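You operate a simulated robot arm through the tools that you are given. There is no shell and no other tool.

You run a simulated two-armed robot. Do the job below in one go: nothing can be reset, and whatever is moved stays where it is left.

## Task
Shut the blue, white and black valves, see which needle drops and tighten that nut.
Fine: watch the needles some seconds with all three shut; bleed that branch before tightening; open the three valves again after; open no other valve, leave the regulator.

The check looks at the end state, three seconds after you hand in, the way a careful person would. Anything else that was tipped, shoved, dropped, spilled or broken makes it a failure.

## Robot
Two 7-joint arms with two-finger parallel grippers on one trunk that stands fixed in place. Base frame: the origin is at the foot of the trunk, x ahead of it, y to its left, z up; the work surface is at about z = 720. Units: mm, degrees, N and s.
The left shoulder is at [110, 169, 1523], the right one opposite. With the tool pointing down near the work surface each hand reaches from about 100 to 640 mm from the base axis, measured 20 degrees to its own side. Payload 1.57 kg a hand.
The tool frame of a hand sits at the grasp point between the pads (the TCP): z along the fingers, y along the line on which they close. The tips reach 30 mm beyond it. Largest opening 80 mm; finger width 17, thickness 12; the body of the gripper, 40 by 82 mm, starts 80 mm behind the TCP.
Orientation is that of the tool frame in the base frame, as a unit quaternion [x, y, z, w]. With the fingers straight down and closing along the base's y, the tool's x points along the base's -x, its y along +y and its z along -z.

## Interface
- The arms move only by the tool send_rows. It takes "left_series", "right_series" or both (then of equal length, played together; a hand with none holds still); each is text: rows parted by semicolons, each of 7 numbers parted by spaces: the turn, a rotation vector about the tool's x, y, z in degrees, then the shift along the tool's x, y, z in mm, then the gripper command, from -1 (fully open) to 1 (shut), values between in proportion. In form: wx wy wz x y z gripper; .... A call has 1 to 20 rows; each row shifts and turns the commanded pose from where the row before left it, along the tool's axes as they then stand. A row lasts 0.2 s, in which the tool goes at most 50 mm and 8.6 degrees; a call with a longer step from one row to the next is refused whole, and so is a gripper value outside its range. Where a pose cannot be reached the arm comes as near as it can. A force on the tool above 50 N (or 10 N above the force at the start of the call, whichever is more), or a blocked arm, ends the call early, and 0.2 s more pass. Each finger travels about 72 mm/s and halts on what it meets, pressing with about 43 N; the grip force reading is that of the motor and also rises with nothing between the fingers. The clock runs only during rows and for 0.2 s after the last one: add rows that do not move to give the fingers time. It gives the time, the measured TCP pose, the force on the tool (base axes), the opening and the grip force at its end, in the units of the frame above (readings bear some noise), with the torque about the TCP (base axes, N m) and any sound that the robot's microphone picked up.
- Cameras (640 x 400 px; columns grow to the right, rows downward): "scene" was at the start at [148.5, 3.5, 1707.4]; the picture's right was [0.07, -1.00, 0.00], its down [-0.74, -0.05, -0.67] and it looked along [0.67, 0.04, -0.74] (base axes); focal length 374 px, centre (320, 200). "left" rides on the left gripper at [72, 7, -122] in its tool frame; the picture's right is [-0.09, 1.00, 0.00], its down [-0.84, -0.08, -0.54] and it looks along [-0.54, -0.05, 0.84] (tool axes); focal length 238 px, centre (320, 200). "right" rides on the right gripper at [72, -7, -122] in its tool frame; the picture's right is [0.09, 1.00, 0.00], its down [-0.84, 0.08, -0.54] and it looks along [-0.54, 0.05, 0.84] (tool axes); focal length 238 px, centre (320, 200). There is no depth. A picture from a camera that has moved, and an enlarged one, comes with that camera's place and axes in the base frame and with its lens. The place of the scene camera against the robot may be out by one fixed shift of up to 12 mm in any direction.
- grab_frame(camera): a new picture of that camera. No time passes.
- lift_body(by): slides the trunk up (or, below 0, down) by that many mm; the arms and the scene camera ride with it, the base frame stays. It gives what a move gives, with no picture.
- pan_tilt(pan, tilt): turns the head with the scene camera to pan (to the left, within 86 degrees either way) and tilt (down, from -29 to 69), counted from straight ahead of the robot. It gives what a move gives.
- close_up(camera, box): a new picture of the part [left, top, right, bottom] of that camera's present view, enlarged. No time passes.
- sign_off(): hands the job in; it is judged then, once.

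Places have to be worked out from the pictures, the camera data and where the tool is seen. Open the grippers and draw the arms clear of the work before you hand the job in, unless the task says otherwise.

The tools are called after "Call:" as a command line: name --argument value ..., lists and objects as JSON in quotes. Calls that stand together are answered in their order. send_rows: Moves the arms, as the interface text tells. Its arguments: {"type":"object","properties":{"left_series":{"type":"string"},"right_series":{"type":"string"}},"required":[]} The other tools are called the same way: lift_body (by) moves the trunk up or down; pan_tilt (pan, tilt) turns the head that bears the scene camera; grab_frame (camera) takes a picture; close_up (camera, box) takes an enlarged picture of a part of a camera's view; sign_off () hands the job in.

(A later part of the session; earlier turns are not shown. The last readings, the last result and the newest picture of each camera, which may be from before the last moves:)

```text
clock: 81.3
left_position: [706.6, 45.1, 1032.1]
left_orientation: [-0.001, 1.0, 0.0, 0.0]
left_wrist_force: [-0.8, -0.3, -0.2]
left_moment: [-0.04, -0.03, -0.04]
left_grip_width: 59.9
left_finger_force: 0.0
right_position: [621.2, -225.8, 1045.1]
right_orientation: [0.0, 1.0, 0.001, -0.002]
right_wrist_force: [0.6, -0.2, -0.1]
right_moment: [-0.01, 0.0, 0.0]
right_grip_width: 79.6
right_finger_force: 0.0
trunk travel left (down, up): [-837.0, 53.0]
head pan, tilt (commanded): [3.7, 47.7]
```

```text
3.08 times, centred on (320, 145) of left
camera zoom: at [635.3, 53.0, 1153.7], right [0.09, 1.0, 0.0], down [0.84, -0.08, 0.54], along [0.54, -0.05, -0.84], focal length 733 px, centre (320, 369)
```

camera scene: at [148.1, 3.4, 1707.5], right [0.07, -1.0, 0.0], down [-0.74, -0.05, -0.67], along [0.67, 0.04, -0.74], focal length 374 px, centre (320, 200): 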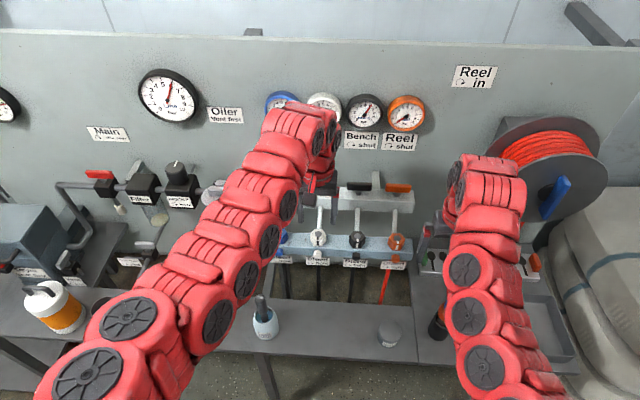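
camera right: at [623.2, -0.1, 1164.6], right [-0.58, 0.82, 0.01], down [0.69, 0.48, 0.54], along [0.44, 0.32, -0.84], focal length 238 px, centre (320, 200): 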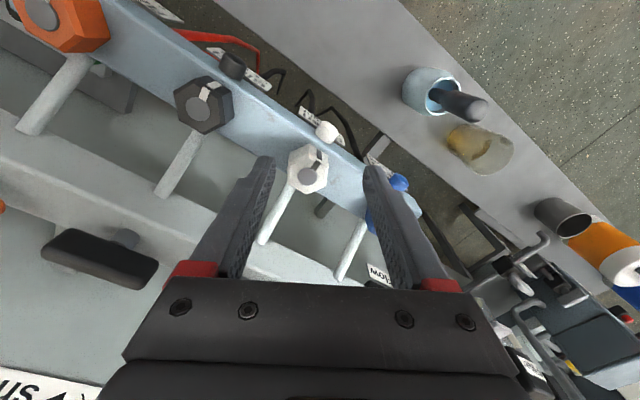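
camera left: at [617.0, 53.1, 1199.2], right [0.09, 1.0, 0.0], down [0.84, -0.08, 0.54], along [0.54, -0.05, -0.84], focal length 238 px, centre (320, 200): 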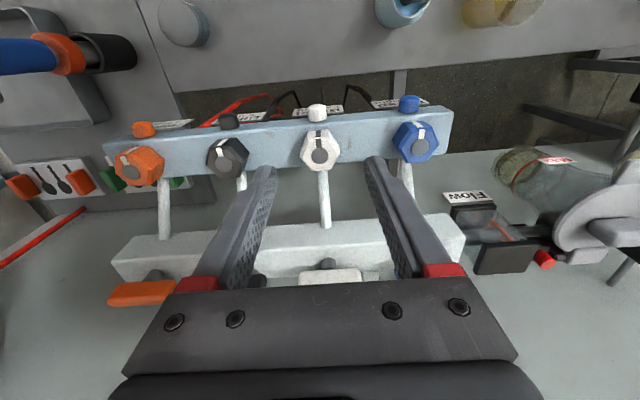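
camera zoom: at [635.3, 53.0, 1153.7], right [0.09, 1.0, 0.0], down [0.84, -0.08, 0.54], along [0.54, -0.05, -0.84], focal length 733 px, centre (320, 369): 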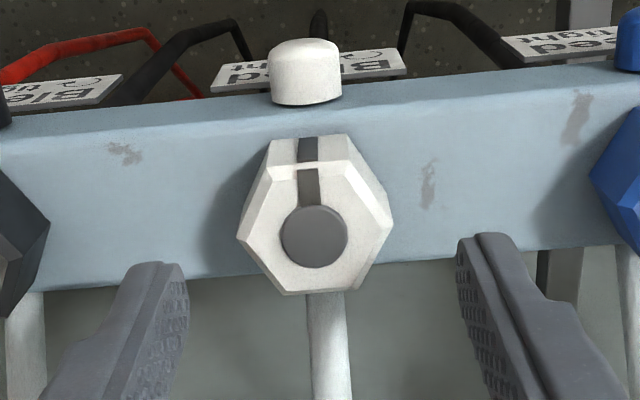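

Tool-down reach is fine with the left arm, nut centre at (706, 45.3). I roll −30° so the pads face a pair of flats and descend to z≈990.

Call:
send_rows --left_series "0 0 -7.5 0 0 0 -0.5; 0 0 -7.5 0 0 0 -0.5; 0 0 -7.5 0 0 0 -0.5; 0 0 -7.5 0 0 0 -0.5; 0 0 0 0 0 14 -0.5; 0 0 0 0 0 14 -0.5; 0 0 0 0 0 14 -0.5; 0 0 0 0 0 0 -0.5"

Call:
grab_frame --camera "left"

Call:
close_up --camera "left" --box '[240, 110, 400, 230]'

Call:
close_up --camera "scene" --box '[260, 180, 380, 280]'

```text
clock: 83.1
left_position: [697.6, 48.4, 1000.9]
left_orientation: [-0.26, 0.966, 0.003, 0.001]
left_wrist_force: [-0.3, 0.7, 0.1]
left_moment: [0.0, 0.02, -0.01]
left_grip_width: 59.8
left_finger_force: 0.0
left hand out of reach, approached as far as the arm can: row 5, 6, 7
right_position: [621.3, -226.2, 1045.9]
right_orientation: [0.001, 1.0, 0.001, -0.003]
right_wrist_force: [0.9, -0.1, -0.4]
right_moment: [0.01, -0.02, 0.01]
right_grip_width: 80.2
right_finger_force: 0.1
trunk travel left (down, up): [-837.0, 53.0]
head pan, tilt (commanded): [3.7, 47.7]
```

```text
taken
camera left: at [632.8, 17.7, 1121.4], right [-0.42, 0.91, 0.0], down [0.76, 0.35, 0.54], along [0.49, 0.23, -0.84], focal length 238 px, centre (320, 200)
```

left: 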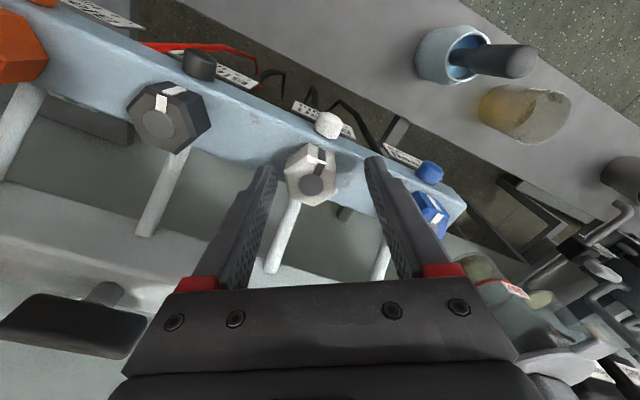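

```text
3.33 times, centred on (320, 170) of left
camera zoom: at [632.8, 17.7, 1121.4], right [-0.42, 0.91, 0.0], down [0.76, 0.35, 0.54], along [0.49, 0.23, -0.84], focal length 794 px, centre (320, 300)
```

zoom: 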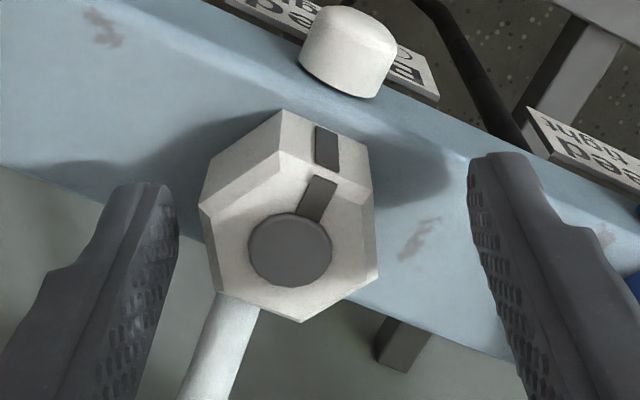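

```text
4.00 times, centred on (320, 230) of scene
camera zoom: at [148.3, 3.4, 1707.5], right [0.07, -1.0, 0.0], down [-0.74, -0.05, -0.67], along [0.67, 0.04, -0.74], focal length 1496 px, centre (320, 80)
```

zoom: 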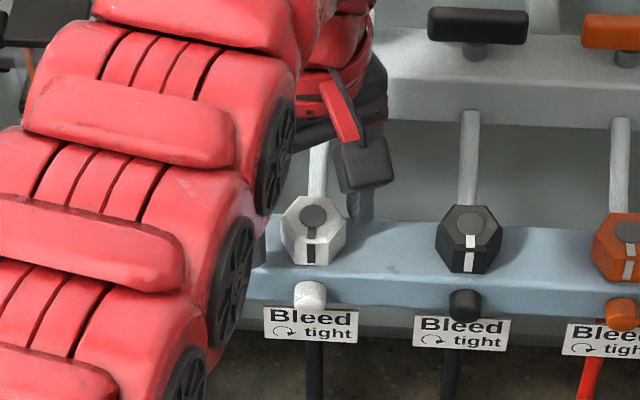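

Reach again limits at this height, so I'll raise the hand 80 mm, lower the trunk 80 mm (net same height, better reach), and re-centre on the nut.

Call:
send_rows --left_series "0 0 0 0 0 -40 -0.5; 0 0 0 0 0 -45 -0.5; 0 0 0 0 0 0 -0.5"

Call:
lift_body --by -80

Call:
close_up --camera "left" --box '[240, 110, 400, 230]'

```text
clock: 83.9
left_position: [700.0, 45.1, 1084.9]
left_orientation: [-0.26, 0.966, 0.001, 0.0]
left_wrist_force: [0.3, -0.3, 0.0]
left_moment: [0.01, 0.06, 0.02]
left_grip_width: 59.7
left_finger_force: 0.1
right_position: [622.5, -224.9, 1045.3]
right_orientation: [0.0, 1.0, 0.001, -0.002]
right_wrist_force: [0.0, -0.6, -1.2]
right_moment: [-0.01, 0.03, 0.01]
right_grip_width: 79.8
right_finger_force: 0.0
trunk travel left (down, up): [-837.0, 53.0]
head pan, tilt (commanded): [3.7, 47.7]
```

```text
clock: 85.1
left_position: [699.7, 45.2, 1003.9]
left_orientation: [-0.259, 0.966, 0.002, 0.001]
left_wrist_force: [-0.3, -0.4, 0.2]
left_moment: [-0.01, 0.03, 0.01]
left_grip_width: 60.0
left_finger_force: 0.0
right_position: [621.5, -226.8, 965.9]
right_orientation: [0.0, 1.0, 0.001, -0.003]
right_wrist_force: [0.8, -0.1, 0.2]
right_moment: [-0.02, 0.0, 0.0]
right_grip_width: 79.8
right_finger_force: 0.1
trunk travel left (down, up): [-757.0, 133.0]
head pan, tilt (commanded): [3.7, 47.7]
```

```text
3.33 times, centred on (320, 170) of left
camera zoom: at [634.6, 15.3, 1125.4], right [-0.42, 0.91, 0.0], down [0.76, 0.35, 0.54], along [0.49, 0.23, -0.84], focal length 794 px, centre (320, 300)
```

zoom: 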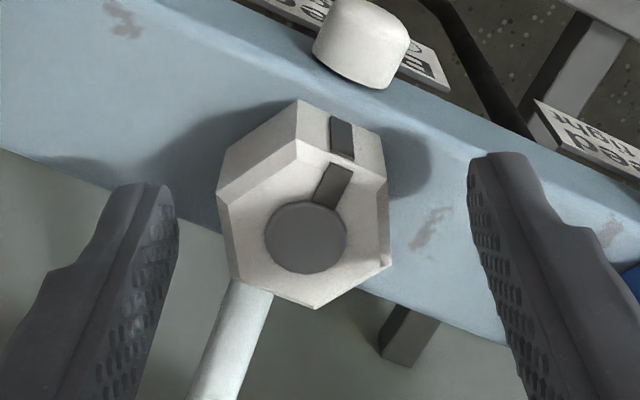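

The nut is at (705.7, 45.2) and the hand at (700.5, 45.2). I shift 5 mm forward and descend to z≈989.

Call:
send_rows --left_series "0 0 0 -4.6 -2.6 0 -0.5; 0 0 0 0 0 7.5 -0.5; 0 0 0 0 0 7 -0.5; 0 0 0 0 0 0 -0.5"

Call:
close_up --camera "left" --box '[240, 110, 400, 230]'

Call:
close_up --camera "right" --box '[380, 60, 640, 260]'

```text
clock: 86.1
left_position: [705.6, 45.0, 988.1]
left_orientation: [-0.26, 0.966, 0.002, 0.001]
left_wrist_force: [-0.1, 2.2, 0.9]
left_moment: [-0.02, 0.02, 0.02]
left_grip_width: 60.1
left_finger_force: 0.1
right_position: [622.0, -225.9, 964.4]
right_orientation: [0.0, 1.0, 0.0, -0.003]
right_wrist_force: [-0.3, -0.1, 0.8]
right_moment: [0.0, 0.0, 0.0]
right_grip_width: 79.9
right_finger_force: 0.1
trunk travel left (down, up): [-757.0, 133.0]
head pan, tilt (commanded): [3.7, 47.7]
```

```text
3.33 times, centred on (320, 170) of left
camera zoom: at [641.0, 14.9, 1109.8], right [-0.42, 0.91, 0.0], down [0.76, 0.35, 0.54], along [0.49, 0.23, -0.84], focal length 794 px, centre (320, 300)
```

zoom: 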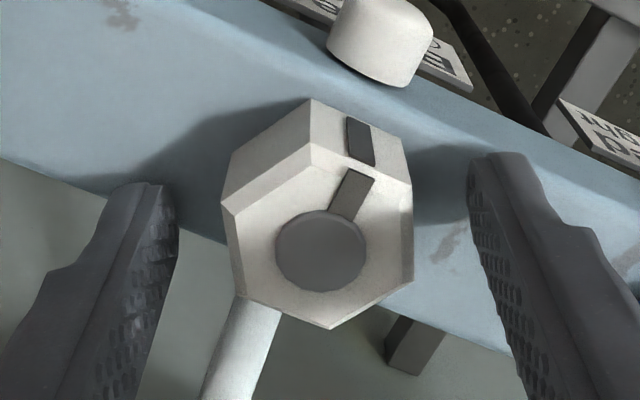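

```text
2.00 times, centred on (510, 160) of right
camera zoom: at [550.4, -231.8, 1087.5], right [-0.09, 1.0, 0.0], down [0.84, 0.08, 0.54], along [0.54, 0.05, -0.84], focal length 477 px, centre (-60, 280)
```

zoom: 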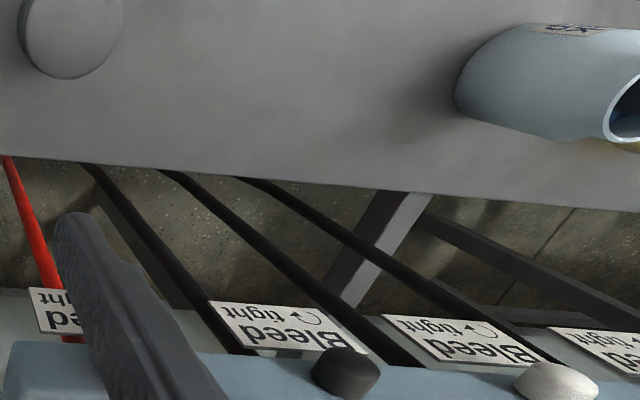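

Fingers straddle the nut, parallel to its flats, with ~5 mm clearance above the rail. I close on the nut.

Call:
send_rows --left_series "0 0 0 0 0 0 1; 0 0 0 0 0 0 1; 0 0 0 0 0 0 1; 0 0 0 0 0 0 1"

Call:
close_up --camera "left" --box '[240, 110, 400, 230]'

```text
clock: 87.1
left_position: [706.1, 45.3, 988.0]
left_orientation: [-0.259, 0.966, 0.0, 0.001]
left_wrist_force: [-1.1, 0.8, -1.6]
left_moment: [-0.32, -0.12, -0.03]
left_grip_width: 34.6
left_finger_force: 41.9
right_position: [622.3, -225.6, 965.4]
right_orientation: [0.0, 1.0, 0.0, -0.002]
right_wrist_force: [-0.1, -0.5, -0.4]
right_moment: [-0.02, -0.02, 0.0]
right_grip_width: 80.1
right_finger_force: 0.1
trunk travel left (down, up): [-757.0, 133.0]
head pan, tilt (commanded): [3.7, 47.7]
```

```text
3.33 times, centred on (320, 170) of left
camera zoom: at [640.9, 15.0, 1109.9], right [-0.42, 0.91, 0.0], down [0.76, 0.35, 0.54], along [0.49, 0.23, -0.84], focal length 794 px, centre (320, 300)
```

zoom: 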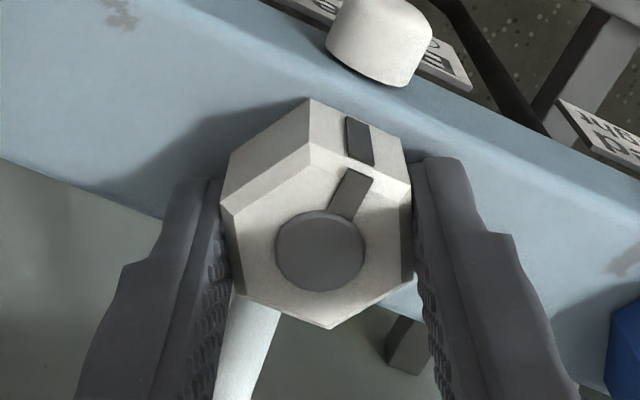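

The grip is true on the flats (34.6 mm). I turn clockwise (seen from above) 15° and read the torque.

Call:
send_rows --left_series "0 0 5 0 0 0 1; 0 0 5 0 0 0 1; 0 0 5 0 0 0 1; 0 0 0 0 0 0 1"

Call:
close_up --camera "left" --box '[240, 110, 400, 230]'

```text
clock: 88.1
left_position: [706.4, 45.4, 988.6]
left_orientation: [-0.131, 0.991, 0.002, 0.001]
left_wrist_force: [0.2, -1.3, -6.7]
left_moment: [-0.28, -1.39, -0.01]
left_grip_width: 34.5
left_finger_force: 41.7
right_position: [622.7, -225.1, 964.6]
right_orientation: [0.0, 1.0, 0.0, -0.003]
right_wrist_force: [-0.4, 1.3, 0.1]
right_moment: [0.01, 0.0, -0.01]
right_grip_width: 80.0
right_finger_force: 0.0
trunk travel left (down, up): [-757.0, 133.0]
head pan, tilt (commanded): [3.7, 47.7]
```

```text
3.33 times, centred on (320, 170) of left
camera zoom: at [635.3, 32.9, 1110.0], right [-0.17, 0.99, 0.0], down [0.83, 0.14, 0.54], along [0.54, 0.09, -0.84], focal length 794 px, centre (320, 300)
```

zoom: 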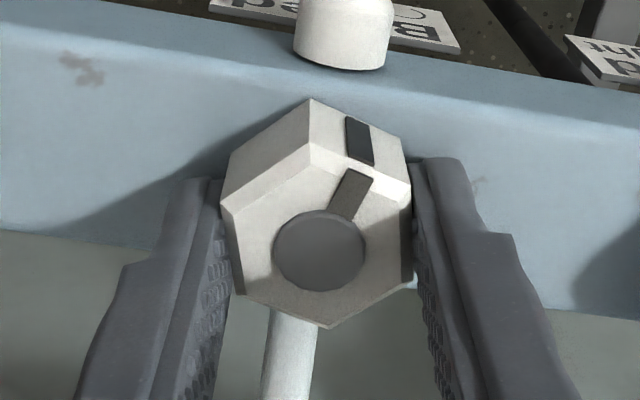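

The nut turns with the fingers, no axial torque yet. I continue another 20°.

Call:
send_rows --left_series "0 0 5 0 0 0 1; 0 0 5 0 0 0 1; 0 0 5 0 0 0 1; 0 0 5 0 0 0 1; 0 0 0 0 0 0 1"

Call:
close_up --camera "left" --box '[240, 110, 400, 230]'

```text
clock: 89.3
left_position: [705.0, 45.4, 987.8]
left_orientation: [0.044, 0.999, 0.002, 0.0]
left_wrist_force: [5.6, -2.7, -3.0]
left_moment: [-0.59, -0.44, 0.03]
left_grip_width: 34.5
left_finger_force: 41.8
right_position: [622.5, -225.3, 965.0]
right_orientation: [0.0, 1.0, 0.0, -0.002]
right_wrist_force: [0.0, -0.6, 0.3]
right_moment: [0.04, -0.02, -0.02]
right_grip_width: 79.6
right_finger_force: 0.1
trunk travel left (down, up): [-757.0, 133.0]
head pan, tilt (commanded): [3.7, 47.7]
```

```text
3.33 times, centred on (320, 170) of left
camera zoom: at [635.7, 57.7, 1110.2], right [0.18, 0.98, 0.0], down [0.83, -0.15, 0.54], along [0.53, -0.09, -0.84], focal length 794 px, centre (320, 300)
```

zoom: 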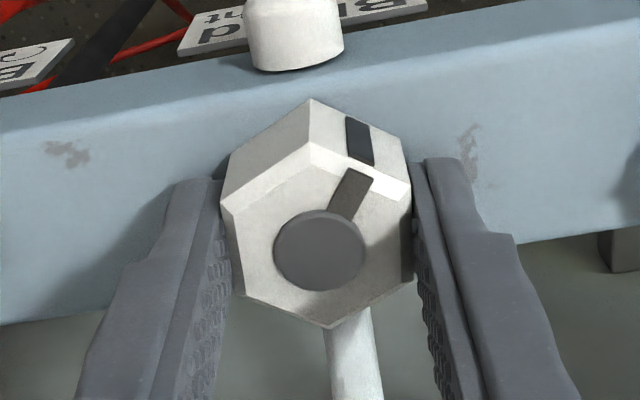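

35° so far, still no resistance. I continue another 25° (to roll +30).

Call:
send_rows --left_series "0 0 5 0 0 0 1; 0 0 5 0 0 0 1; 0 0 5 0 0 0 1; 0 0 5 0 0 0 1; 0 0 5 0 0 0 1; 0 0 0 0 0 0 1"

Call:
close_up --camera "left" --box '[240, 110, 400, 230]'

```text
clock: 90.7
left_position: [706.7, 44.7, 988.2]
left_orientation: [0.259, 0.966, 0.003, -0.001]
left_wrist_force: [4.9, -5.2, -8.0]
left_moment: [-0.52, 0.27, 0.02]
left_grip_width: 34.7
left_finger_force: 41.6
right_position: [622.4, -226.8, 963.4]
right_orientation: [0.0, 1.0, 0.001, -0.003]
right_wrist_force: [-0.5, -0.5, 0.1]
right_moment: [0.0, -0.03, 0.01]
right_grip_width: 79.8
right_finger_force: 0.1
trunk travel left (down, up): [-757.0, 133.0]
head pan, tilt (commanded): [3.7, 47.7]
```

```text
3.33 times, centred on (320, 170) of left
camera zoom: at [647.7, 86.3, 1110.3], right [0.58, 0.82, 0.0], down [0.69, -0.49, 0.54], along [0.44, -0.31, -0.84], focal length 794 px, centre (320, 300)
```

zoom: 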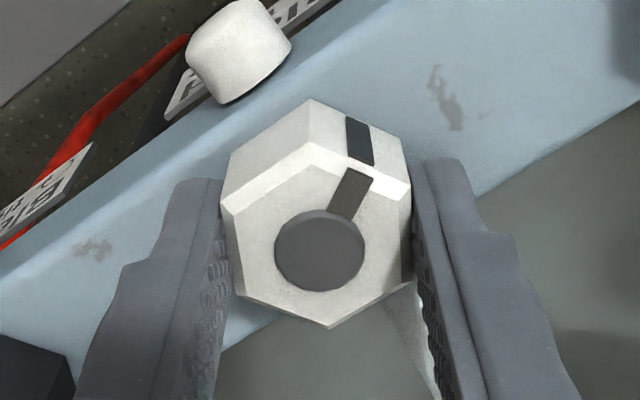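

60° turned with no axial resistance yet; the nut is still running. I open, roll back −60° (hex repeats) and re-grip for another bite.

Call:
send_rows --left_series "0 0 0 0 0 0 -0.5; 0 0 0 0 0 0 -0.5; 0 0 0 0 0 0 -0.5; 0 0 -7.5 0 0 0 -0.5; 0 0 -7.5 0 0 0 -0.5; 0 0 -7.5 0 0 0 -0.5; 0 0 -7.5 0 0 0 -0.5; 0 0 -7.5 0 0 0 -0.5; 0 0 -7.5 0 0 0 -0.5; 0 0 -7.5 0 0 0 -0.5; 0 0 -7.5 0 0 0 -0.5; 0 0 0 0 0 0 -0.5"

Call:
close_up --camera "left" --box '[240, 110, 400, 230]'

```text
clock: 93.3
left_position: [705.3, 45.3, 989.5]
left_orientation: [-0.26, 0.966, 0.001, 0.002]
left_wrist_force: [0.3, 0.0, 0.4]
left_moment: [0.0, -0.01, 0.0]
left_grip_width: 59.8
left_finger_force: 0.0
right_position: [621.6, -225.2, 965.4]
right_orientation: [-0.001, 1.0, 0.002, -0.002]
right_wrist_force: [-0.1, -0.7, -0.5]
right_moment: [0.02, -0.01, 0.01]
right_grip_width: 80.0
right_finger_force: 0.1
trunk travel left (down, up): [-757.0, 133.0]
head pan, tilt (commanded): [3.7, 47.7]
```

```text
3.33 times, centred on (320, 170) of left
camera zoom: at [640.1, 15.0, 1110.5], right [-0.42, 0.91, 0.0], down [0.76, 0.35, 0.54], along [0.49, 0.23, -0.84], focal length 794 px, centre (320, 300)
```

zoom: 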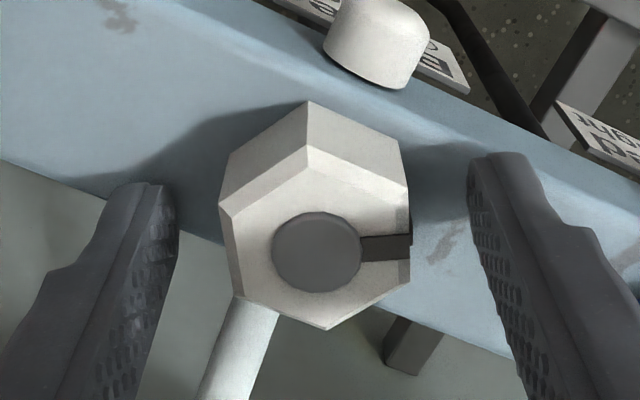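

The mark shows the nut has advanced 60° clockwise. I grip again and turn further, reading the torque in steps.

Call:
send_rows --left_series "0 0 0 0 0 0 1; 0 0 0 0 0 0 1; 0 0 0 0 0 0 1; 0 0 5 0 0 0 1; 0 0 5 0 0 0 1; 0 0 5 0 0 0 1; 0 0 5 0 0 0 1; 0 0 0 0 0 0 1"

Call:
send_rows --left_series "0 0 5 0 0 0 1; 0 0 5 0 0 0 1; 0 0 5 0 0 0 1; 0 0 5 0 0 0 1; 0 0 0 0 0 0 1"

Call:
send_rows --left_series "0 0 5 0 0 0 1; 0 0 5 0 0 0 1; 0 0 5 0 0 0 1; 0 0 5 0 0 0 1; 0 0 0 0 0 0 1"

Call:
close_up --camera "left" --box '[240, 110, 400, 230]'

```text
clock: 95.1
left_position: [705.1, 44.4, 988.9]
left_orientation: [-0.087, 0.996, 0.002, 0.0]
left_wrist_force: [2.6, -3.2, 1.9]
left_moment: [-0.61, -0.57, 1.12]
left_grip_width: 36.6
left_finger_force: 43.6
right_position: [622.3, -226.5, 964.3]
right_orientation: [0.0, 1.0, 0.001, -0.003]
right_wrist_force: [-0.4, 0.3, 1.0]
right_moment: [-0.03, 0.03, 0.05]
right_grip_width: 80.3
right_finger_force: 0.1
trunk travel left (down, up): [-757.0, 133.0]
head pan, tilt (commanded): [3.7, 47.7]
```

```text
clock: 96.3
left_position: [704.9, 45.5, 989.6]
left_orientation: [0.087, 0.996, 0.002, -0.001]
left_wrist_force: [-0.5, -3.5, 2.4]
left_moment: [-0.59, 0.58, 0.54]
left_grip_width: 39.8
left_finger_force: 44.7
right_position: [621.9, -225.9, 965.6]
right_orientation: [-0.001, 1.0, 0.0, -0.002]
right_wrist_force: [-0.1, -0.3, -0.2]
right_moment: [0.0, 0.0, 0.0]
right_grip_width: 80.0
right_finger_force: 0.1
trunk travel left (down, up): [-757.0, 133.0]
head pan, tilt (commanded): [3.7, 47.7]
```

```text
clock: 97.5
left_position: [705.3, 44.5, 988.5]
left_orientation: [0.259, 0.966, 0.002, 0.001]
left_wrist_force: [0.5, -4.1, -2.7]
left_moment: [-0.96, -0.06, -0.02]
left_grip_width: 37.1
left_finger_force: 43.3
right_position: [623.0, -226.3, 964.8]
right_orientation: [0.0, 1.0, 0.001, -0.003]
right_wrist_force: [0.0, 0.7, -0.3]
right_moment: [-0.01, 0.03, 0.01]
right_grip_width: 80.1
right_finger_force: 0.0
trunk travel left (down, up): [-757.0, 133.0]
head pan, tilt (commanded): [3.7, 47.7]
```

```text
3.33 times, centred on (320, 170) of left
camera zoom: at [647.4, 86.3, 1110.8], right [0.58, 0.82, 0.0], down [0.68, -0.49, 0.54], along [0.44, -0.31, -0.84], focal length 794 px, centre (320, 300)
```

zoom: 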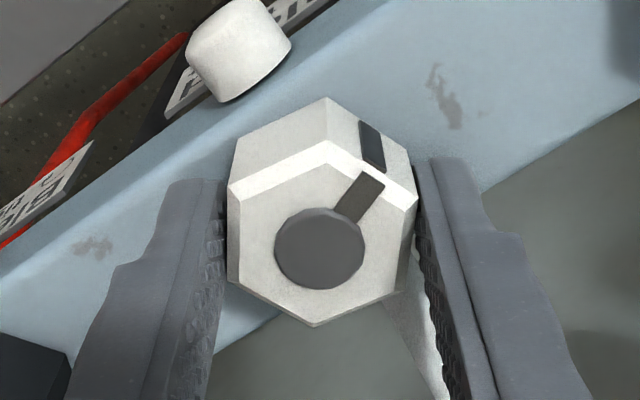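

Torque climbed past 1.1 N·m and the fingers then cammed over the corners: the nut stopped about 70° from its start. I open, realign to its present flats (roll −18°), and re-grip to confirm it's tight.

Call:
send_rows --left_series "0 0 0 0 0 0 -0.5; 0 0 0 0 0 0 -0.5; 0 0 0 0 0 0 -0.5; 0 0 -8 0 0 0 -0.5; 0 0 -8 0 0 0 -0.5; 0 0 -8 0 0 0 -0.5; 0 0 -8 0 0 0 -0.5; 0 0 -8 0 0 0 -0.5; 0 0 -8 0 0 0 -0.5; 0 0 0 0 0 0 -0.5"

Call:
close_up --camera "left" --box '[240, 110, 400, 230]'

Call:
close_up --camera "scene" --box '[260, 170, 380, 270]'

```text
clock: 99.7
left_position: [704.1, 44.7, 988.8]
left_orientation: [-0.157, 0.988, 0.001, 0.001]
left_wrist_force: [0.2, -1.3, 0.6]
left_moment: [0.01, 0.0, 0.01]
left_grip_width: 59.9
left_finger_force: 0.0
right_position: [622.8, -226.3, 964.3]
right_orientation: [0.0, 1.0, 0.001, -0.003]
right_wrist_force: [0.1, -0.6, -0.2]
right_moment: [0.01, 0.01, 0.01]
right_grip_width: 79.8
right_finger_force: 0.1
trunk travel left (down, up): [-757.0, 133.0]
head pan, tilt (commanded): [3.7, 47.7]
```

```text
3.33 times, centred on (320, 170) of left
camera zoom: at [635.1, 29.4, 1110.4], right [-0.22, 0.97, 0.0], down [0.82, 0.19, 0.54], along [0.53, 0.12, -0.84], focal length 794 px, centre (320, 300)
```

zoom: 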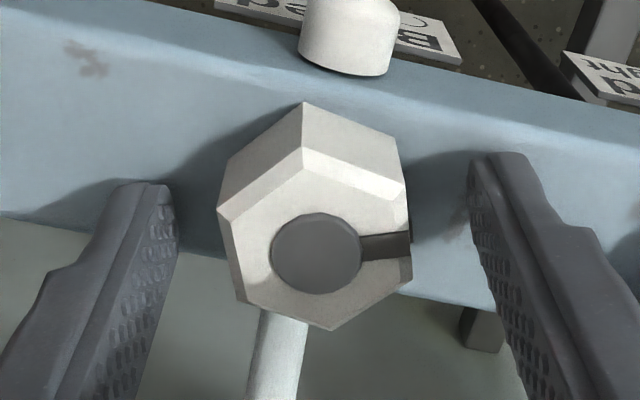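

```text
4.00 times, centred on (320, 220) of scene
camera zoom: at [148.4, 3.4, 1627.4], right [0.07, -1.0, 0.0], down [-0.74, -0.05, -0.67], along [0.67, 0.04, -0.74], focal length 1496 px, centre (320, 120)
```

zoom: 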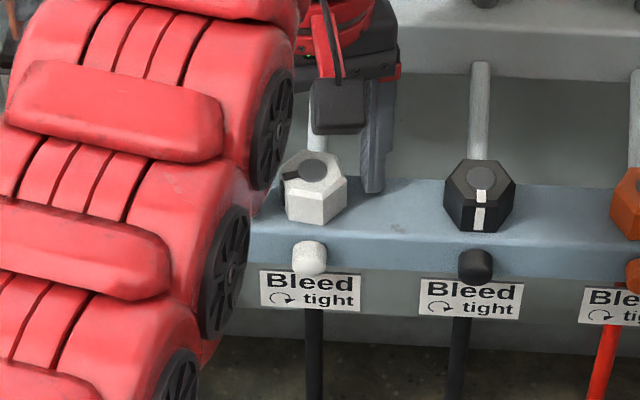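

Call:
send_rows --left_series "0 0 0 0 0 0 1; 0 0 0 0 0 0 1; 0 0 0 0 0 0 1; 0 0 0 0 0 0 1; 0 0 4 0 0 0 1; 0 0 4 0 0 0 1; 0 0 0 0 0 0 1"

Call:
close_up --camera "left" --box '[240, 110, 400, 230]'

```text
clock: 101.3
left_position: [705.8, 45.8, 989.3]
left_orientation: [-0.087, 0.996, 0.002, 0.001]
left_wrist_force: [8.2, -1.5, 0.3]
left_moment: [-0.15, -0.62, 1.26]
left_grip_width: 36.7
left_finger_force: 43.2
right_position: [623.2, -226.0, 964.5]
right_orientation: [0.0, 1.0, 0.001, -0.003]
right_wrist_force: [0.0, 0.7, 0.7]
right_moment: [0.02, -0.01, -0.01]
right_grip_width: 79.5
right_finger_force: 0.0
trunk travel left (down, up): [-757.0, 133.0]
head pan, tilt (commanded): [3.7, 47.7]
```

```text
3.33 times, centred on (320, 170) of left
camera zoom: at [635.2, 39.1, 1110.4], right [-0.08, 1.0, 0.0], down [0.84, 0.07, 0.54], along [0.54, 0.05, -0.84], focal length 794 px, centre (320, 300)
```

zoom: 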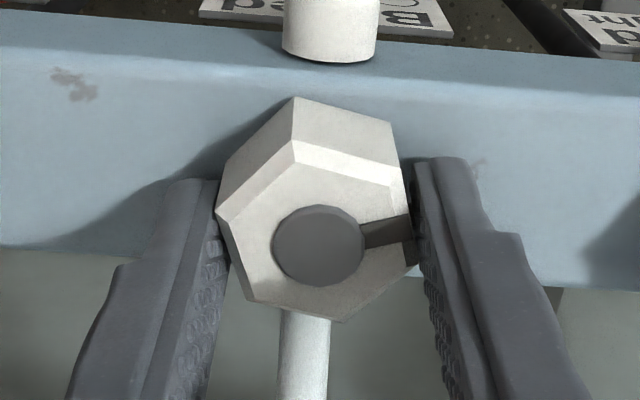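

Re-gripped true, it holds 1.26 N·m without moving, so the white nut is tight. I relax the twist, open, and lift the left hand straight up clear.

Call:
send_rows --left_series "0 0 -4 0 0 0 1; 0 0 -4 0 0 0 1; 0 0 0 0 0 0 -0.5; 0 0 0 0 0 0 -0.5; 0 0 0 0 0 0 -0.5; 0 0 0 0 0 -30 -0.5; 0 0 0 0 0 -40 -0.5; 0 0 0 0 0 -40 -0.5; 0 0 0 0 0 0 -0.5"

Call:
close_up --camera "left" --box '[200, 60, 440, 210]'

Call:
grab_frame --camera "scene"

```text
clock: 103.3
left_position: [704.1, 44.4, 1099.2]
left_orientation: [-0.157, 0.988, 0.002, 0.0]
left_wrist_force: [-0.8, -0.2, 1.0]
left_moment: [-0.02, -0.01, -0.02]
left_grip_width: 60.2
left_finger_force: 0.1
right_position: [622.5, -226.2, 964.9]
right_orientation: [0.0, 1.0, 0.001, -0.002]
right_wrist_force: [-0.1, -0.1, -0.7]
right_moment: [-0.03, 0.0, -0.03]
right_grip_width: 79.9
right_finger_force: 0.1
trunk travel left (down, up): [-757.0, 133.0]
head pan, tilt (commanded): [3.7, 47.7]
```

```text
2.67 times, centred on (320, 135) of left
camera zoom: at [634.5, 28.8, 1220.6], right [-0.22, 0.98, 0.0], down [0.82, 0.18, 0.54], along [0.53, 0.12, -0.84], focal length 636 px, centre (320, 373)
```

zoom: 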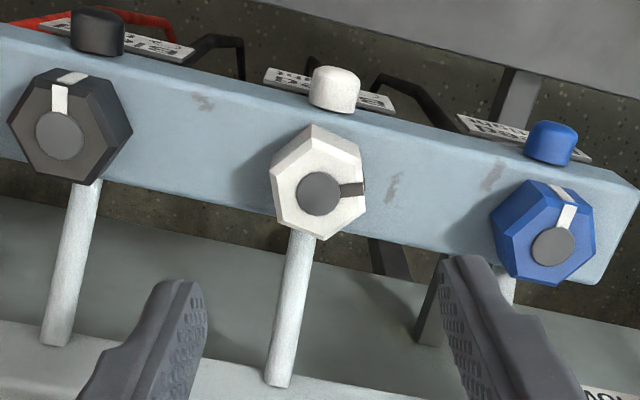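

```text
taken
camera scene: at [148.6, 2.5, 1627.4], right [0.06, -1.0, 0.0], down [-0.74, -0.05, -0.67], along [0.67, 0.04, -0.74], focal length 374 px, centre (320, 200)
```

scene: 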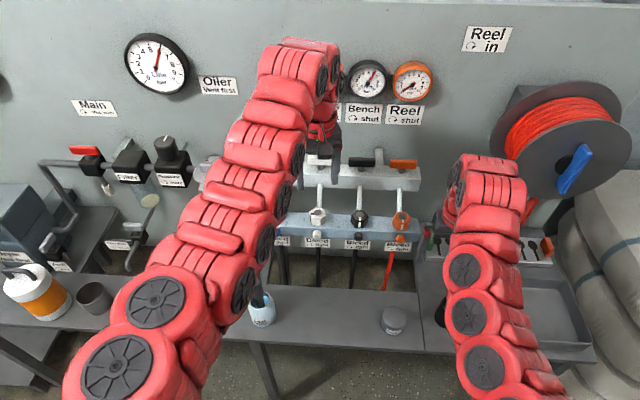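

The white nut's mark now sits ~72° round, bleed shut, nothing else changed. I raise the trunk 80 mm back and set the left hand (fingers closed, 45° forward tilt) for opening the levers.

Call:
lift_body --by 80

Call:
send_rows --left_series "0 0 6 0 0 20 1; 0 0 6 0 0 20 1; 0 0 6 0 0 0 1; 0 -7.5 0 0 0 0 1; 0 -7.5 0 0 0 0 1; 0 -7.5 0 0 0 0 1; 0 -7.5 0 0 0 0 1; 0 -7.5 0 0 0 0 1; 0 -7.5 0 0 0 0 1; 0 0 0 0 0 0 1"

Call:
grab_frame --camera "left"

Call:
grab_frame --camera "scene"

```text
clock: 104.4
left_position: [703.5, 45.6, 1179.0]
left_orientation: [-0.157, 0.988, 0.002, 0.0]
left_wrist_force: [-0.1, -0.2, 0.7]
left_moment: [0.02, 0.0, -0.02]
left_grip_width: 60.1
left_finger_force: 0.1
right_position: [623.3, -225.6, 1044.6]
right_orientation: [0.0, 1.0, 0.001, -0.003]
right_wrist_force: [0.4, 0.5, -0.1]
right_moment: [-0.01, 0.02, -0.02]
right_grip_width: 80.0
right_finger_force: 0.0
trunk travel left (down, up): [-837.0, 53.0]
head pan, tilt (commanded): [3.7, 47.7]
```

```text
clock: 106.6
left_position: [704.0, 44.7, 1139.3]
left_orientation: [0.0, 0.923, 0.002, 0.384]
left_wrist_force: [0.2, 0.0, -0.4]
left_moment: [-0.01, 0.03, -0.03]
left_grip_width: 0.1
left_finger_force: 21.1
right_position: [621.7, -225.0, 1044.1]
right_orientation: [0.0, 1.0, 0.001, -0.002]
right_wrist_force: [-0.9, 0.6, 0.0]
right_moment: [0.04, 0.01, 0.01]
right_grip_width: 80.2
right_finger_force: 0.1
trunk travel left (down, up): [-837.0, 53.0]
head pan, tilt (commanded): [3.7, 47.7]
```

```text
taken
camera left: at [567.8, 52.0, 1174.5], right [0.06, 1.0, 0.07], down [0.21, -0.08, 0.98], along [0.98, -0.05, -0.21], focal length 238 px, centre (320, 200)
```

left: 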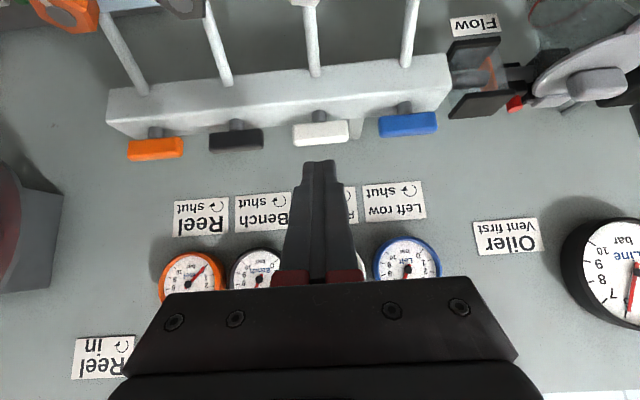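

```text
taken
camera scene: at [148.8, 3.5, 1707.4], right [0.07, -1.0, 0.0], down [-0.74, -0.05, -0.67], along [0.67, 0.04, -0.74], focal length 374 px, centre (320, 200)
```

scene: 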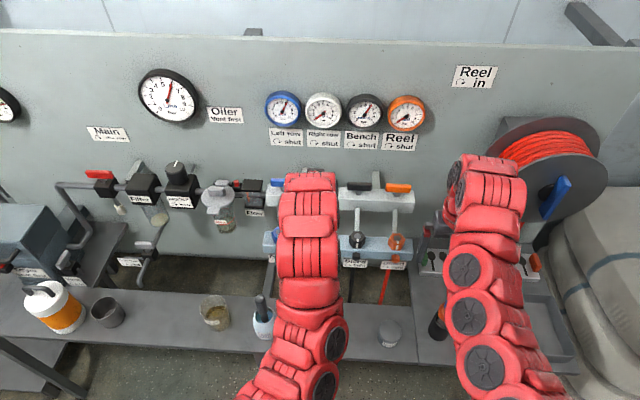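

Call:
close_up --camera "left" --box '[200, 80, 450, 190]'

```text
2.56 times, centred on (325, 135) of left
camera zoom: at [567.8, 52.0, 1174.5], right [0.06, 1.0, 0.07], down [0.21, -0.08, 0.98], along [0.98, -0.05, -0.21], focal length 610 px, centre (307, 366)
```

zoom: 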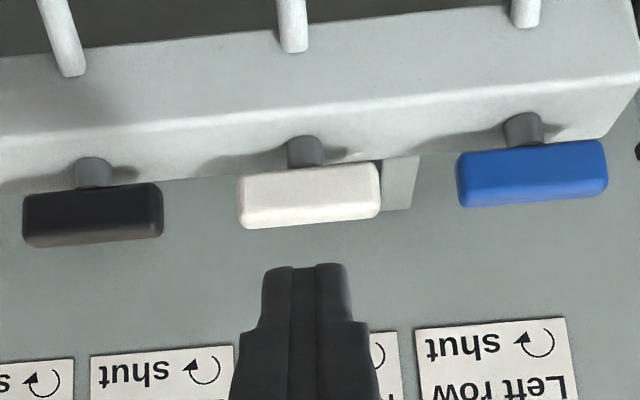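

Contact data puts the lever pivots at x≈811 with bars z≈1038–1056 (white y≈45.7, black −50, blue 142). I move the left fingertips in front of white's −y end at (770, 22, 1061).

Call:
send_rows --left_series "0 0 0 2.9 -7.6 33.9 1; 0 0 0 2.9 -7.6 33.9 1; 0 0 0 2.9 -7.6 33.9 1; 0 0 0 0 0 0 1"

Call:
close_up --camera "left" --box '[180, 80, 460, 240]'

Call:
close_up --camera "left" --box '[400, 0, 640, 140]'

```text
clock: 107.6
left_position: [769.0, 25.1, 1061.4]
left_orientation: [0.0, 0.923, 0.001, 0.384]
left_wrist_force: [0.2, 1.3, -0.2]
left_moment: [-0.02, 0.01, 0.02]
left_grip_width: 0.1
left_finger_force: 21.8
right_position: [621.3, -225.3, 1046.1]
right_orientation: [-0.001, 1.0, 0.002, -0.003]
right_wrist_force: [-0.2, 0.5, -0.1]
right_moment: [-0.02, 0.02, -0.04]
right_grip_width: 79.9
right_finger_force: 0.0
trunk travel left (down, up): [-837.0, 53.0]
head pan, tilt (commanded): [3.7, 47.7]
```

```text
2.29 times, centred on (320, 160) of left
camera zoom: at [632.2, 30.6, 1096.3], right [0.06, 1.0, 0.07], down [0.21, -0.08, 0.97], along [0.98, -0.05, -0.21], focal length 545 px, centre (320, 291)
```

zoom: 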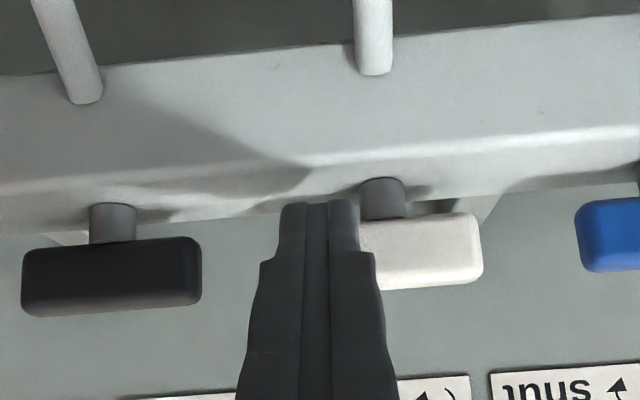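

```text
2.67 times, centred on (520, 70) of left
camera zoom: at [632.2, 30.6, 1096.3], right [0.06, 1.0, 0.07], down [0.21, -0.08, 0.97], along [0.98, -0.05, -0.21], focal length 636 px, centre (-213, 547)
```

zoom: 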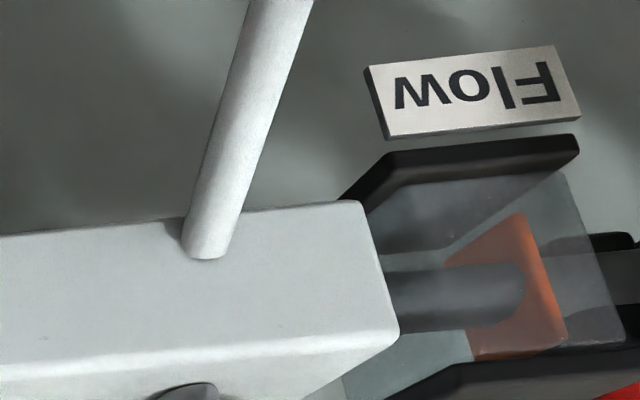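

Fingertips are in front of white's −y end. I push it in +x along the opening (counter‑clockwise) arc, first part.

Call:
send_rows --left_series "0 0 0 -5.6 -2 5.7 1; 0 0 0 -4.2 -5 4.3 1; 0 0 0 -4.2 -4 4.3 1; 0 0 0 -3.9 2 3.9 1; 0 0 0 0 0 0 1"

Call:
close_up --camera "left" --box '[180, 80, 460, 240]'

```text
clock: 108.8
left_position: [795.6, 13.4, 1060.6]
left_orientation: [0.0, 0.924, 0.002, 0.383]
left_wrist_force: [-0.8, -0.4, 0.5]
left_moment: [0.01, -0.02, -0.03]
left_grip_width: 0.0
left_finger_force: 21.2
right_position: [620.7, -227.6, 1044.7]
right_orientation: [0.0, 1.0, 0.0, -0.002]
right_wrist_force: [-0.1, 0.3, 0.5]
right_moment: [0.01, 0.01, -0.01]
right_grip_width: 80.1
right_finger_force: 0.2
trunk travel left (down, up): [-837.0, 53.0]
head pan, tilt (commanded): [3.7, 47.7]
```

```text
2.29 times, centred on (320, 160) of left
camera zoom: at [658.9, 19.9, 1096.1], right [0.06, 1.0, 0.07], down [0.21, -0.08, 0.98], along [0.98, -0.05, -0.21], focal length 545 px, centre (320, 291)
```

zoom: 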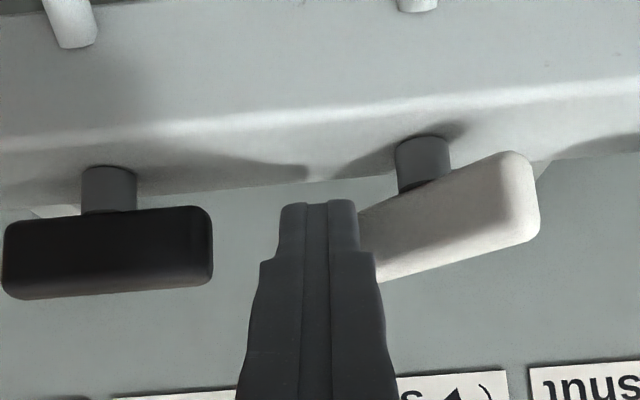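

White is turning open (about 35°). I continue along the arc.

Call:
send_rows --left_series "0 0 0 -3.5 3.5 3.5 1; 0 0 0 -3.2 6.5 3.2 1; 0 0 0 -0.7 5 0.7 1; 0 0 0 0 0 0 1"

Call:
close_up --camera "left" --box '[180, 80, 460, 240]'

Call:
close_up --camera "scene" --box '[255, 80, 435, 200]'

```text
clock: 109.8
left_position: [806.3, 28.2, 1060.5]
left_orientation: [0.0, 0.924, 0.002, 0.382]
left_wrist_force: [0.4, -4.8, -2.0]
left_moment: [-0.13, 0.05, -0.03]
left_grip_width: 0.0
left_finger_force: 21.1
right_position: [622.0, -227.2, 1045.0]
right_orientation: [0.0, 1.0, 0.001, -0.003]
right_wrist_force: [-0.4, 0.0, 1.0]
right_moment: [0.0, 0.01, -0.06]
right_grip_width: 79.9
right_finger_force: 0.0
trunk travel left (down, up): [-837.0, 53.0]
head pan, tilt (commanded): [3.7, 47.7]
```

```text
2.29 times, centred on (320, 160) of left
camera zoom: at [669.5, 35.0, 1095.7], right [0.06, 1.0, 0.07], down [0.21, -0.08, 0.97], along [0.98, -0.05, -0.21], focal length 545 px, centre (320, 291)
```

zoom: 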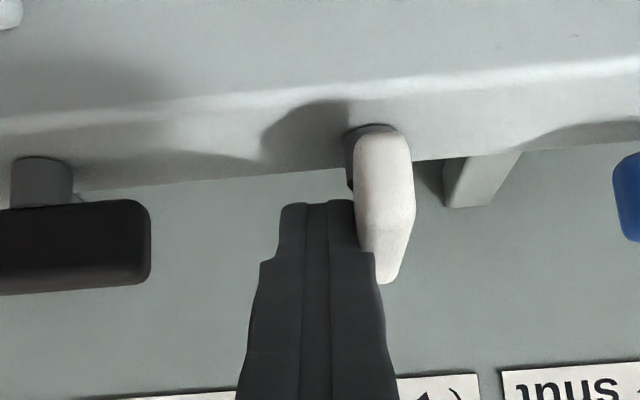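

```text
3.33 times, centred on (345, 140) of scene
camera zoom: at [148.6, 2.6, 1707.4], right [0.06, -1.0, 0.0], down [-0.74, -0.05, -0.67], along [0.67, 0.04, -0.74], focal length 1246 px, centre (237, 400)
```

zoom: 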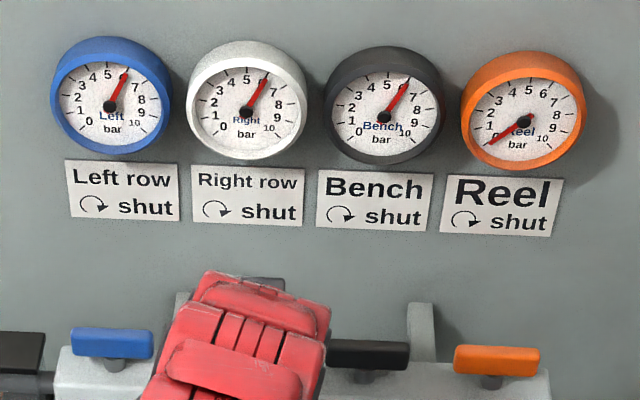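

White's needle is back at ≈6.2 and the lever is nearly in line. I nudge 4 mm more in +y to seat it on its open stop.

Call:
send_rows --left_series "0 0 0 0 2 0 1; 0 0 0 0 2 0 1; 0 0 0 0 0 0 1"

Call:
close_up --camera "left" --box '[180, 80, 460, 240]'

```text
clock: 110.6
left_position: [806.3, 27.9, 1061.0]
left_orientation: [0.002, 0.924, 0.001, 0.382]
left_wrist_force: [-0.5, -15.3, -3.6]
left_moment: [-0.29, 0.05, -0.1]
left_grip_width: 0.0
left_finger_force: 20.9
right_position: [622.1, -228.7, 1043.8]
right_orientation: [0.001, 1.0, 0.002, -0.003]
right_wrist_force: [-0.7, 1.3, -0.1]
right_moment: [-0.02, -0.01, -0.01]
right_grip_width: 79.9
right_finger_force: 0.1
trunk travel left (down, up): [-837.0, 53.0]
head pan, tilt (commanded): [3.7, 47.7]
```

```text
2.29 times, centred on (320, 160) of left
camera zoom: at [669.5, 35.5, 1095.8], right [0.07, 1.0, 0.07], down [0.21, -0.08, 0.97], along [0.98, -0.05, -0.21], focal length 545 px, centre (320, 291)
```

zoom: 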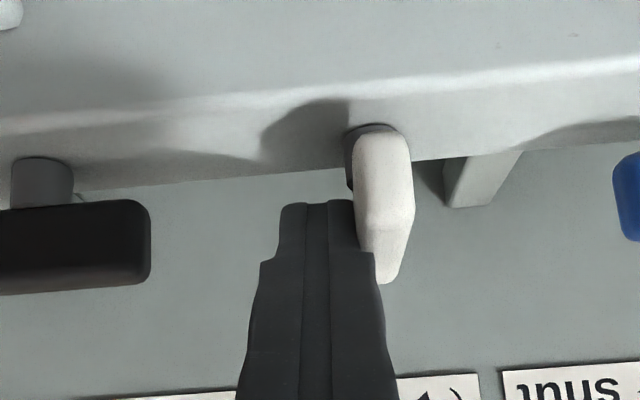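

White is on its open stop. I retreat to the same vantage as before and look at the flow indicator and needles for signs of leak.

Call:
send_rows --left_series "0 0 0 0 -6 0 1; 0 0 0 0 0 -25 1; 0 0 0 0 0 -30 1; 0 0 0 0 0 0 1; 0 0 0 0 0 0 1; 0 0 0 0 0 0 1"

Call:
grab_frame --camera "left"

Call:
close_up --camera "scene" --box '[220, 150, 420, 270]'

```text
clock: 112.0
left_position: [766.1, 28.2, 1101.6]
left_orientation: [0.0, 0.924, 0.001, 0.383]
left_wrist_force: [-0.1, 0.8, -0.7]
left_moment: [0.02, 0.0, 0.01]
left_grip_width: 0.1
left_finger_force: 21.2
right_position: [621.4, -226.7, 1045.6]
right_orientation: [0.0, 1.0, 0.001, -0.002]
right_wrist_force: [0.8, -0.1, 0.7]
right_moment: [0.0, -0.01, -0.04]
right_grip_width: 79.7
right_finger_force: 0.0
trunk travel left (down, up): [-837.0, 53.0]
head pan, tilt (commanded): [3.7, 47.7]
```

```text
taken
camera left: at [630.1, 34.6, 1135.6], right [0.06, 1.0, 0.07], down [0.21, -0.08, 0.97], along [0.98, -0.05, -0.21], focal length 238 px, centre (320, 200)
```

left: 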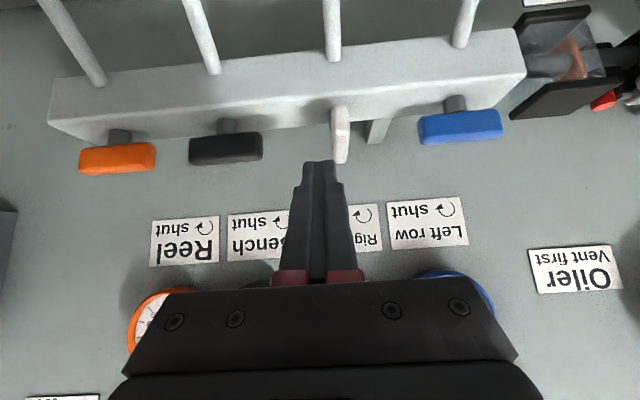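

```text
3.20 times, centred on (320, 210) of scene
camera zoom: at [147.4, 3.9, 1707.5], right [0.07, -1.0, 0.0], down [-0.74, -0.05, -0.67], along [0.67, 0.04, -0.74], focal length 1197 px, centre (320, 168)
```

zoom: 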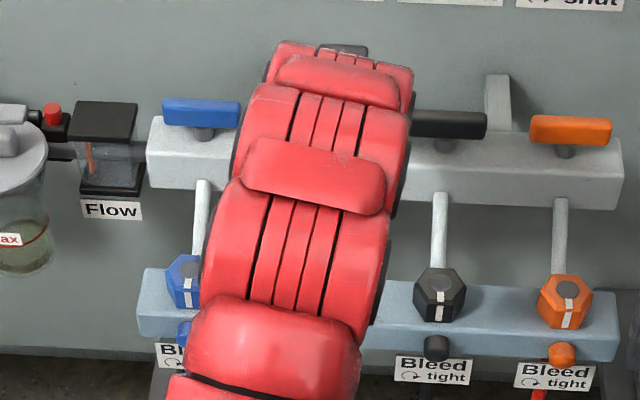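

Call:
close_up --camera "scene" --box '[230, 170, 275, 225]'

Call:
close_up --camera "left" --box '[490, 0, 640, 120]'

```text
7.27 times, centred on (252, 198) of scene
camera zoom: at [147.4, 3.9, 1707.5], right [0.07, -1.0, 0.0], down [-0.74, -0.05, -0.67], along [0.67, 0.04, -0.74], focal length 2720 px, centre (811, 218)
```

zoom: 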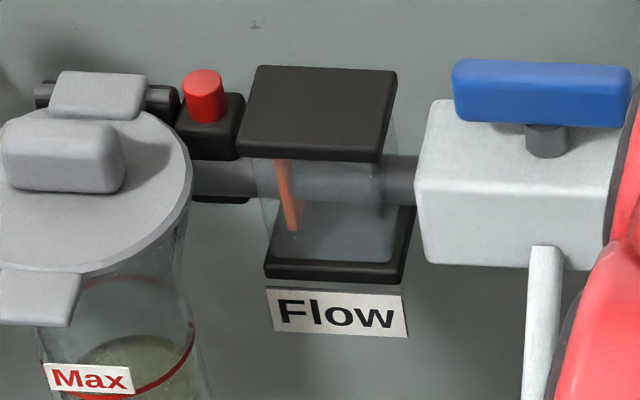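

```text
3.33 times, centred on (565, 60) of left
camera zoom: at [630.1, 34.6, 1135.6], right [0.06, 1.0, 0.07], down [0.21, -0.08, 0.97], along [0.98, -0.05, -0.21], focal length 794 px, centre (-497, 667)
```

zoom: 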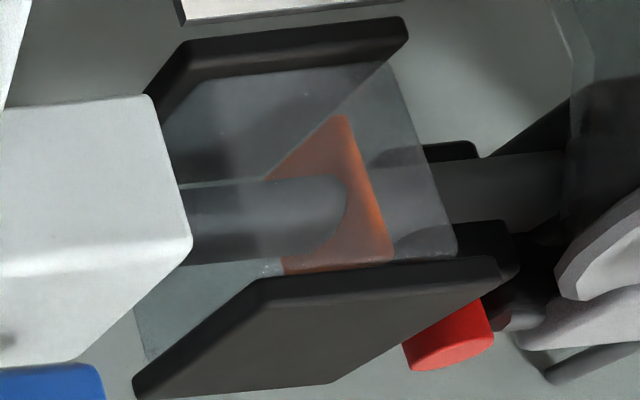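

The flap hangs straight down with white open (it was tilted at the start), so the leak is cured. Now the left hand goes to the front of blue's −y end.

Call:
send_rows --left_series "0 0 0 0 46 0 1; 0 0 0 0 46 0 1; 0 0 0 13 0 15.8 1; 0 0 0 13 0 15.8 1; 0 0 0 0 0 0 1"

Call:
close_up --camera "left" --box '[180, 80, 460, 240]'

```text
clock: 113.2
left_position: [771.0, 119.3, 1060.2]
left_orientation: [0.0, 0.923, 0.002, 0.384]
left_wrist_force: [0.1, 0.8, 0.5]
left_moment: [0.04, -0.01, 0.01]
left_grip_width: 0.1
left_finger_force: 21.3
right_position: [622.1, -225.6, 1046.6]
right_orientation: [0.0, 1.0, 0.001, -0.002]
right_wrist_force: [0.3, -0.7, -0.4]
right_moment: [-0.02, 0.01, -0.02]
right_grip_width: 79.9
right_finger_force: 0.0
trunk travel left (down, up): [-837.0, 53.0]
head pan, tilt (commanded): [3.7, 47.7]
```

```text
2.29 times, centred on (320, 160) of left
camera zoom: at [634.9, 127.1, 1094.4], right [0.06, 1.0, 0.07], down [0.21, -0.08, 0.97], along [0.98, -0.05, -0.21], focal length 545 px, centre (320, 291)
```

zoom: 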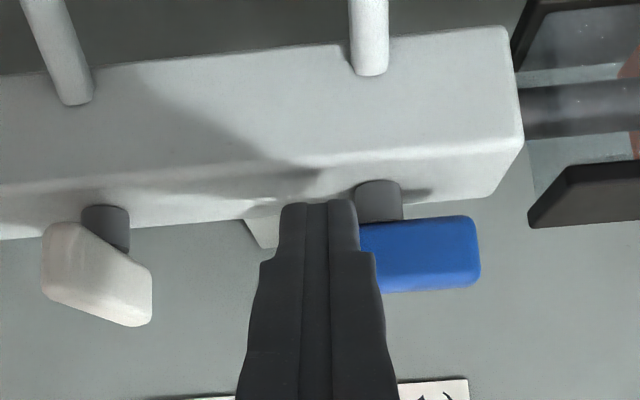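

Blue is positioned just as white was. I repeat the same opening arc.

Call:
send_rows --left_series "0 0 0 -5.6 -2 5.7 1; 0 0 0 -4.2 -5 4.3 1; 0 0 0 -4.2 -4 4.3 1; 0 0 0 -3.9 2 3.9 1; 0 0 0 -3.5 3.5 3.5 1; 0 0 0 0 0 0 1"

Call:
close_up --camera "left" --box '[180, 80, 460, 240]'

```text
clock: 114.6
left_position: [802.1, 114.2, 1059.4]
left_orientation: [0.0, 0.924, 0.002, 0.383]
left_wrist_force: [-0.4, 0.5, 0.4]
left_moment: [-0.02, 0.0, 0.02]
left_grip_width: 0.0
left_finger_force: 21.9
right_position: [622.7, -224.8, 1044.3]
right_orientation: [0.0, 1.0, 0.0, -0.003]
right_wrist_force: [-0.3, 0.4, 0.3]
right_moment: [0.0, -0.04, 0.01]
right_grip_width: 80.3
right_finger_force: 0.1
trunk travel left (down, up): [-837.0, 53.0]
head pan, tilt (commanded): [3.7, 47.7]
```

```text
2.29 times, centred on (320, 160) of left
camera zoom: at [665.3, 120.8, 1094.3], right [0.06, 1.0, 0.07], down [0.21, -0.08, 0.97], along [0.98, -0.05, -0.21], focal length 545 px, centre (320, 291)
```

zoom: 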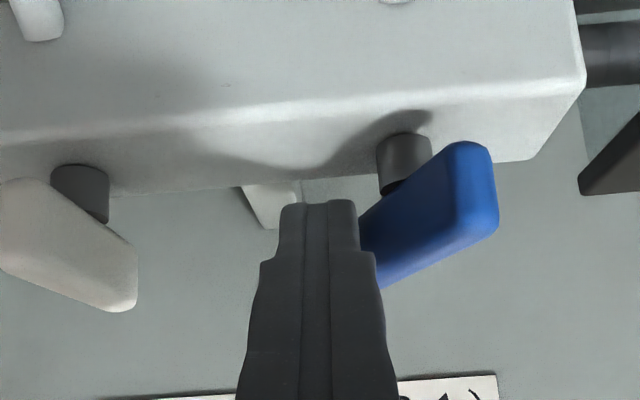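

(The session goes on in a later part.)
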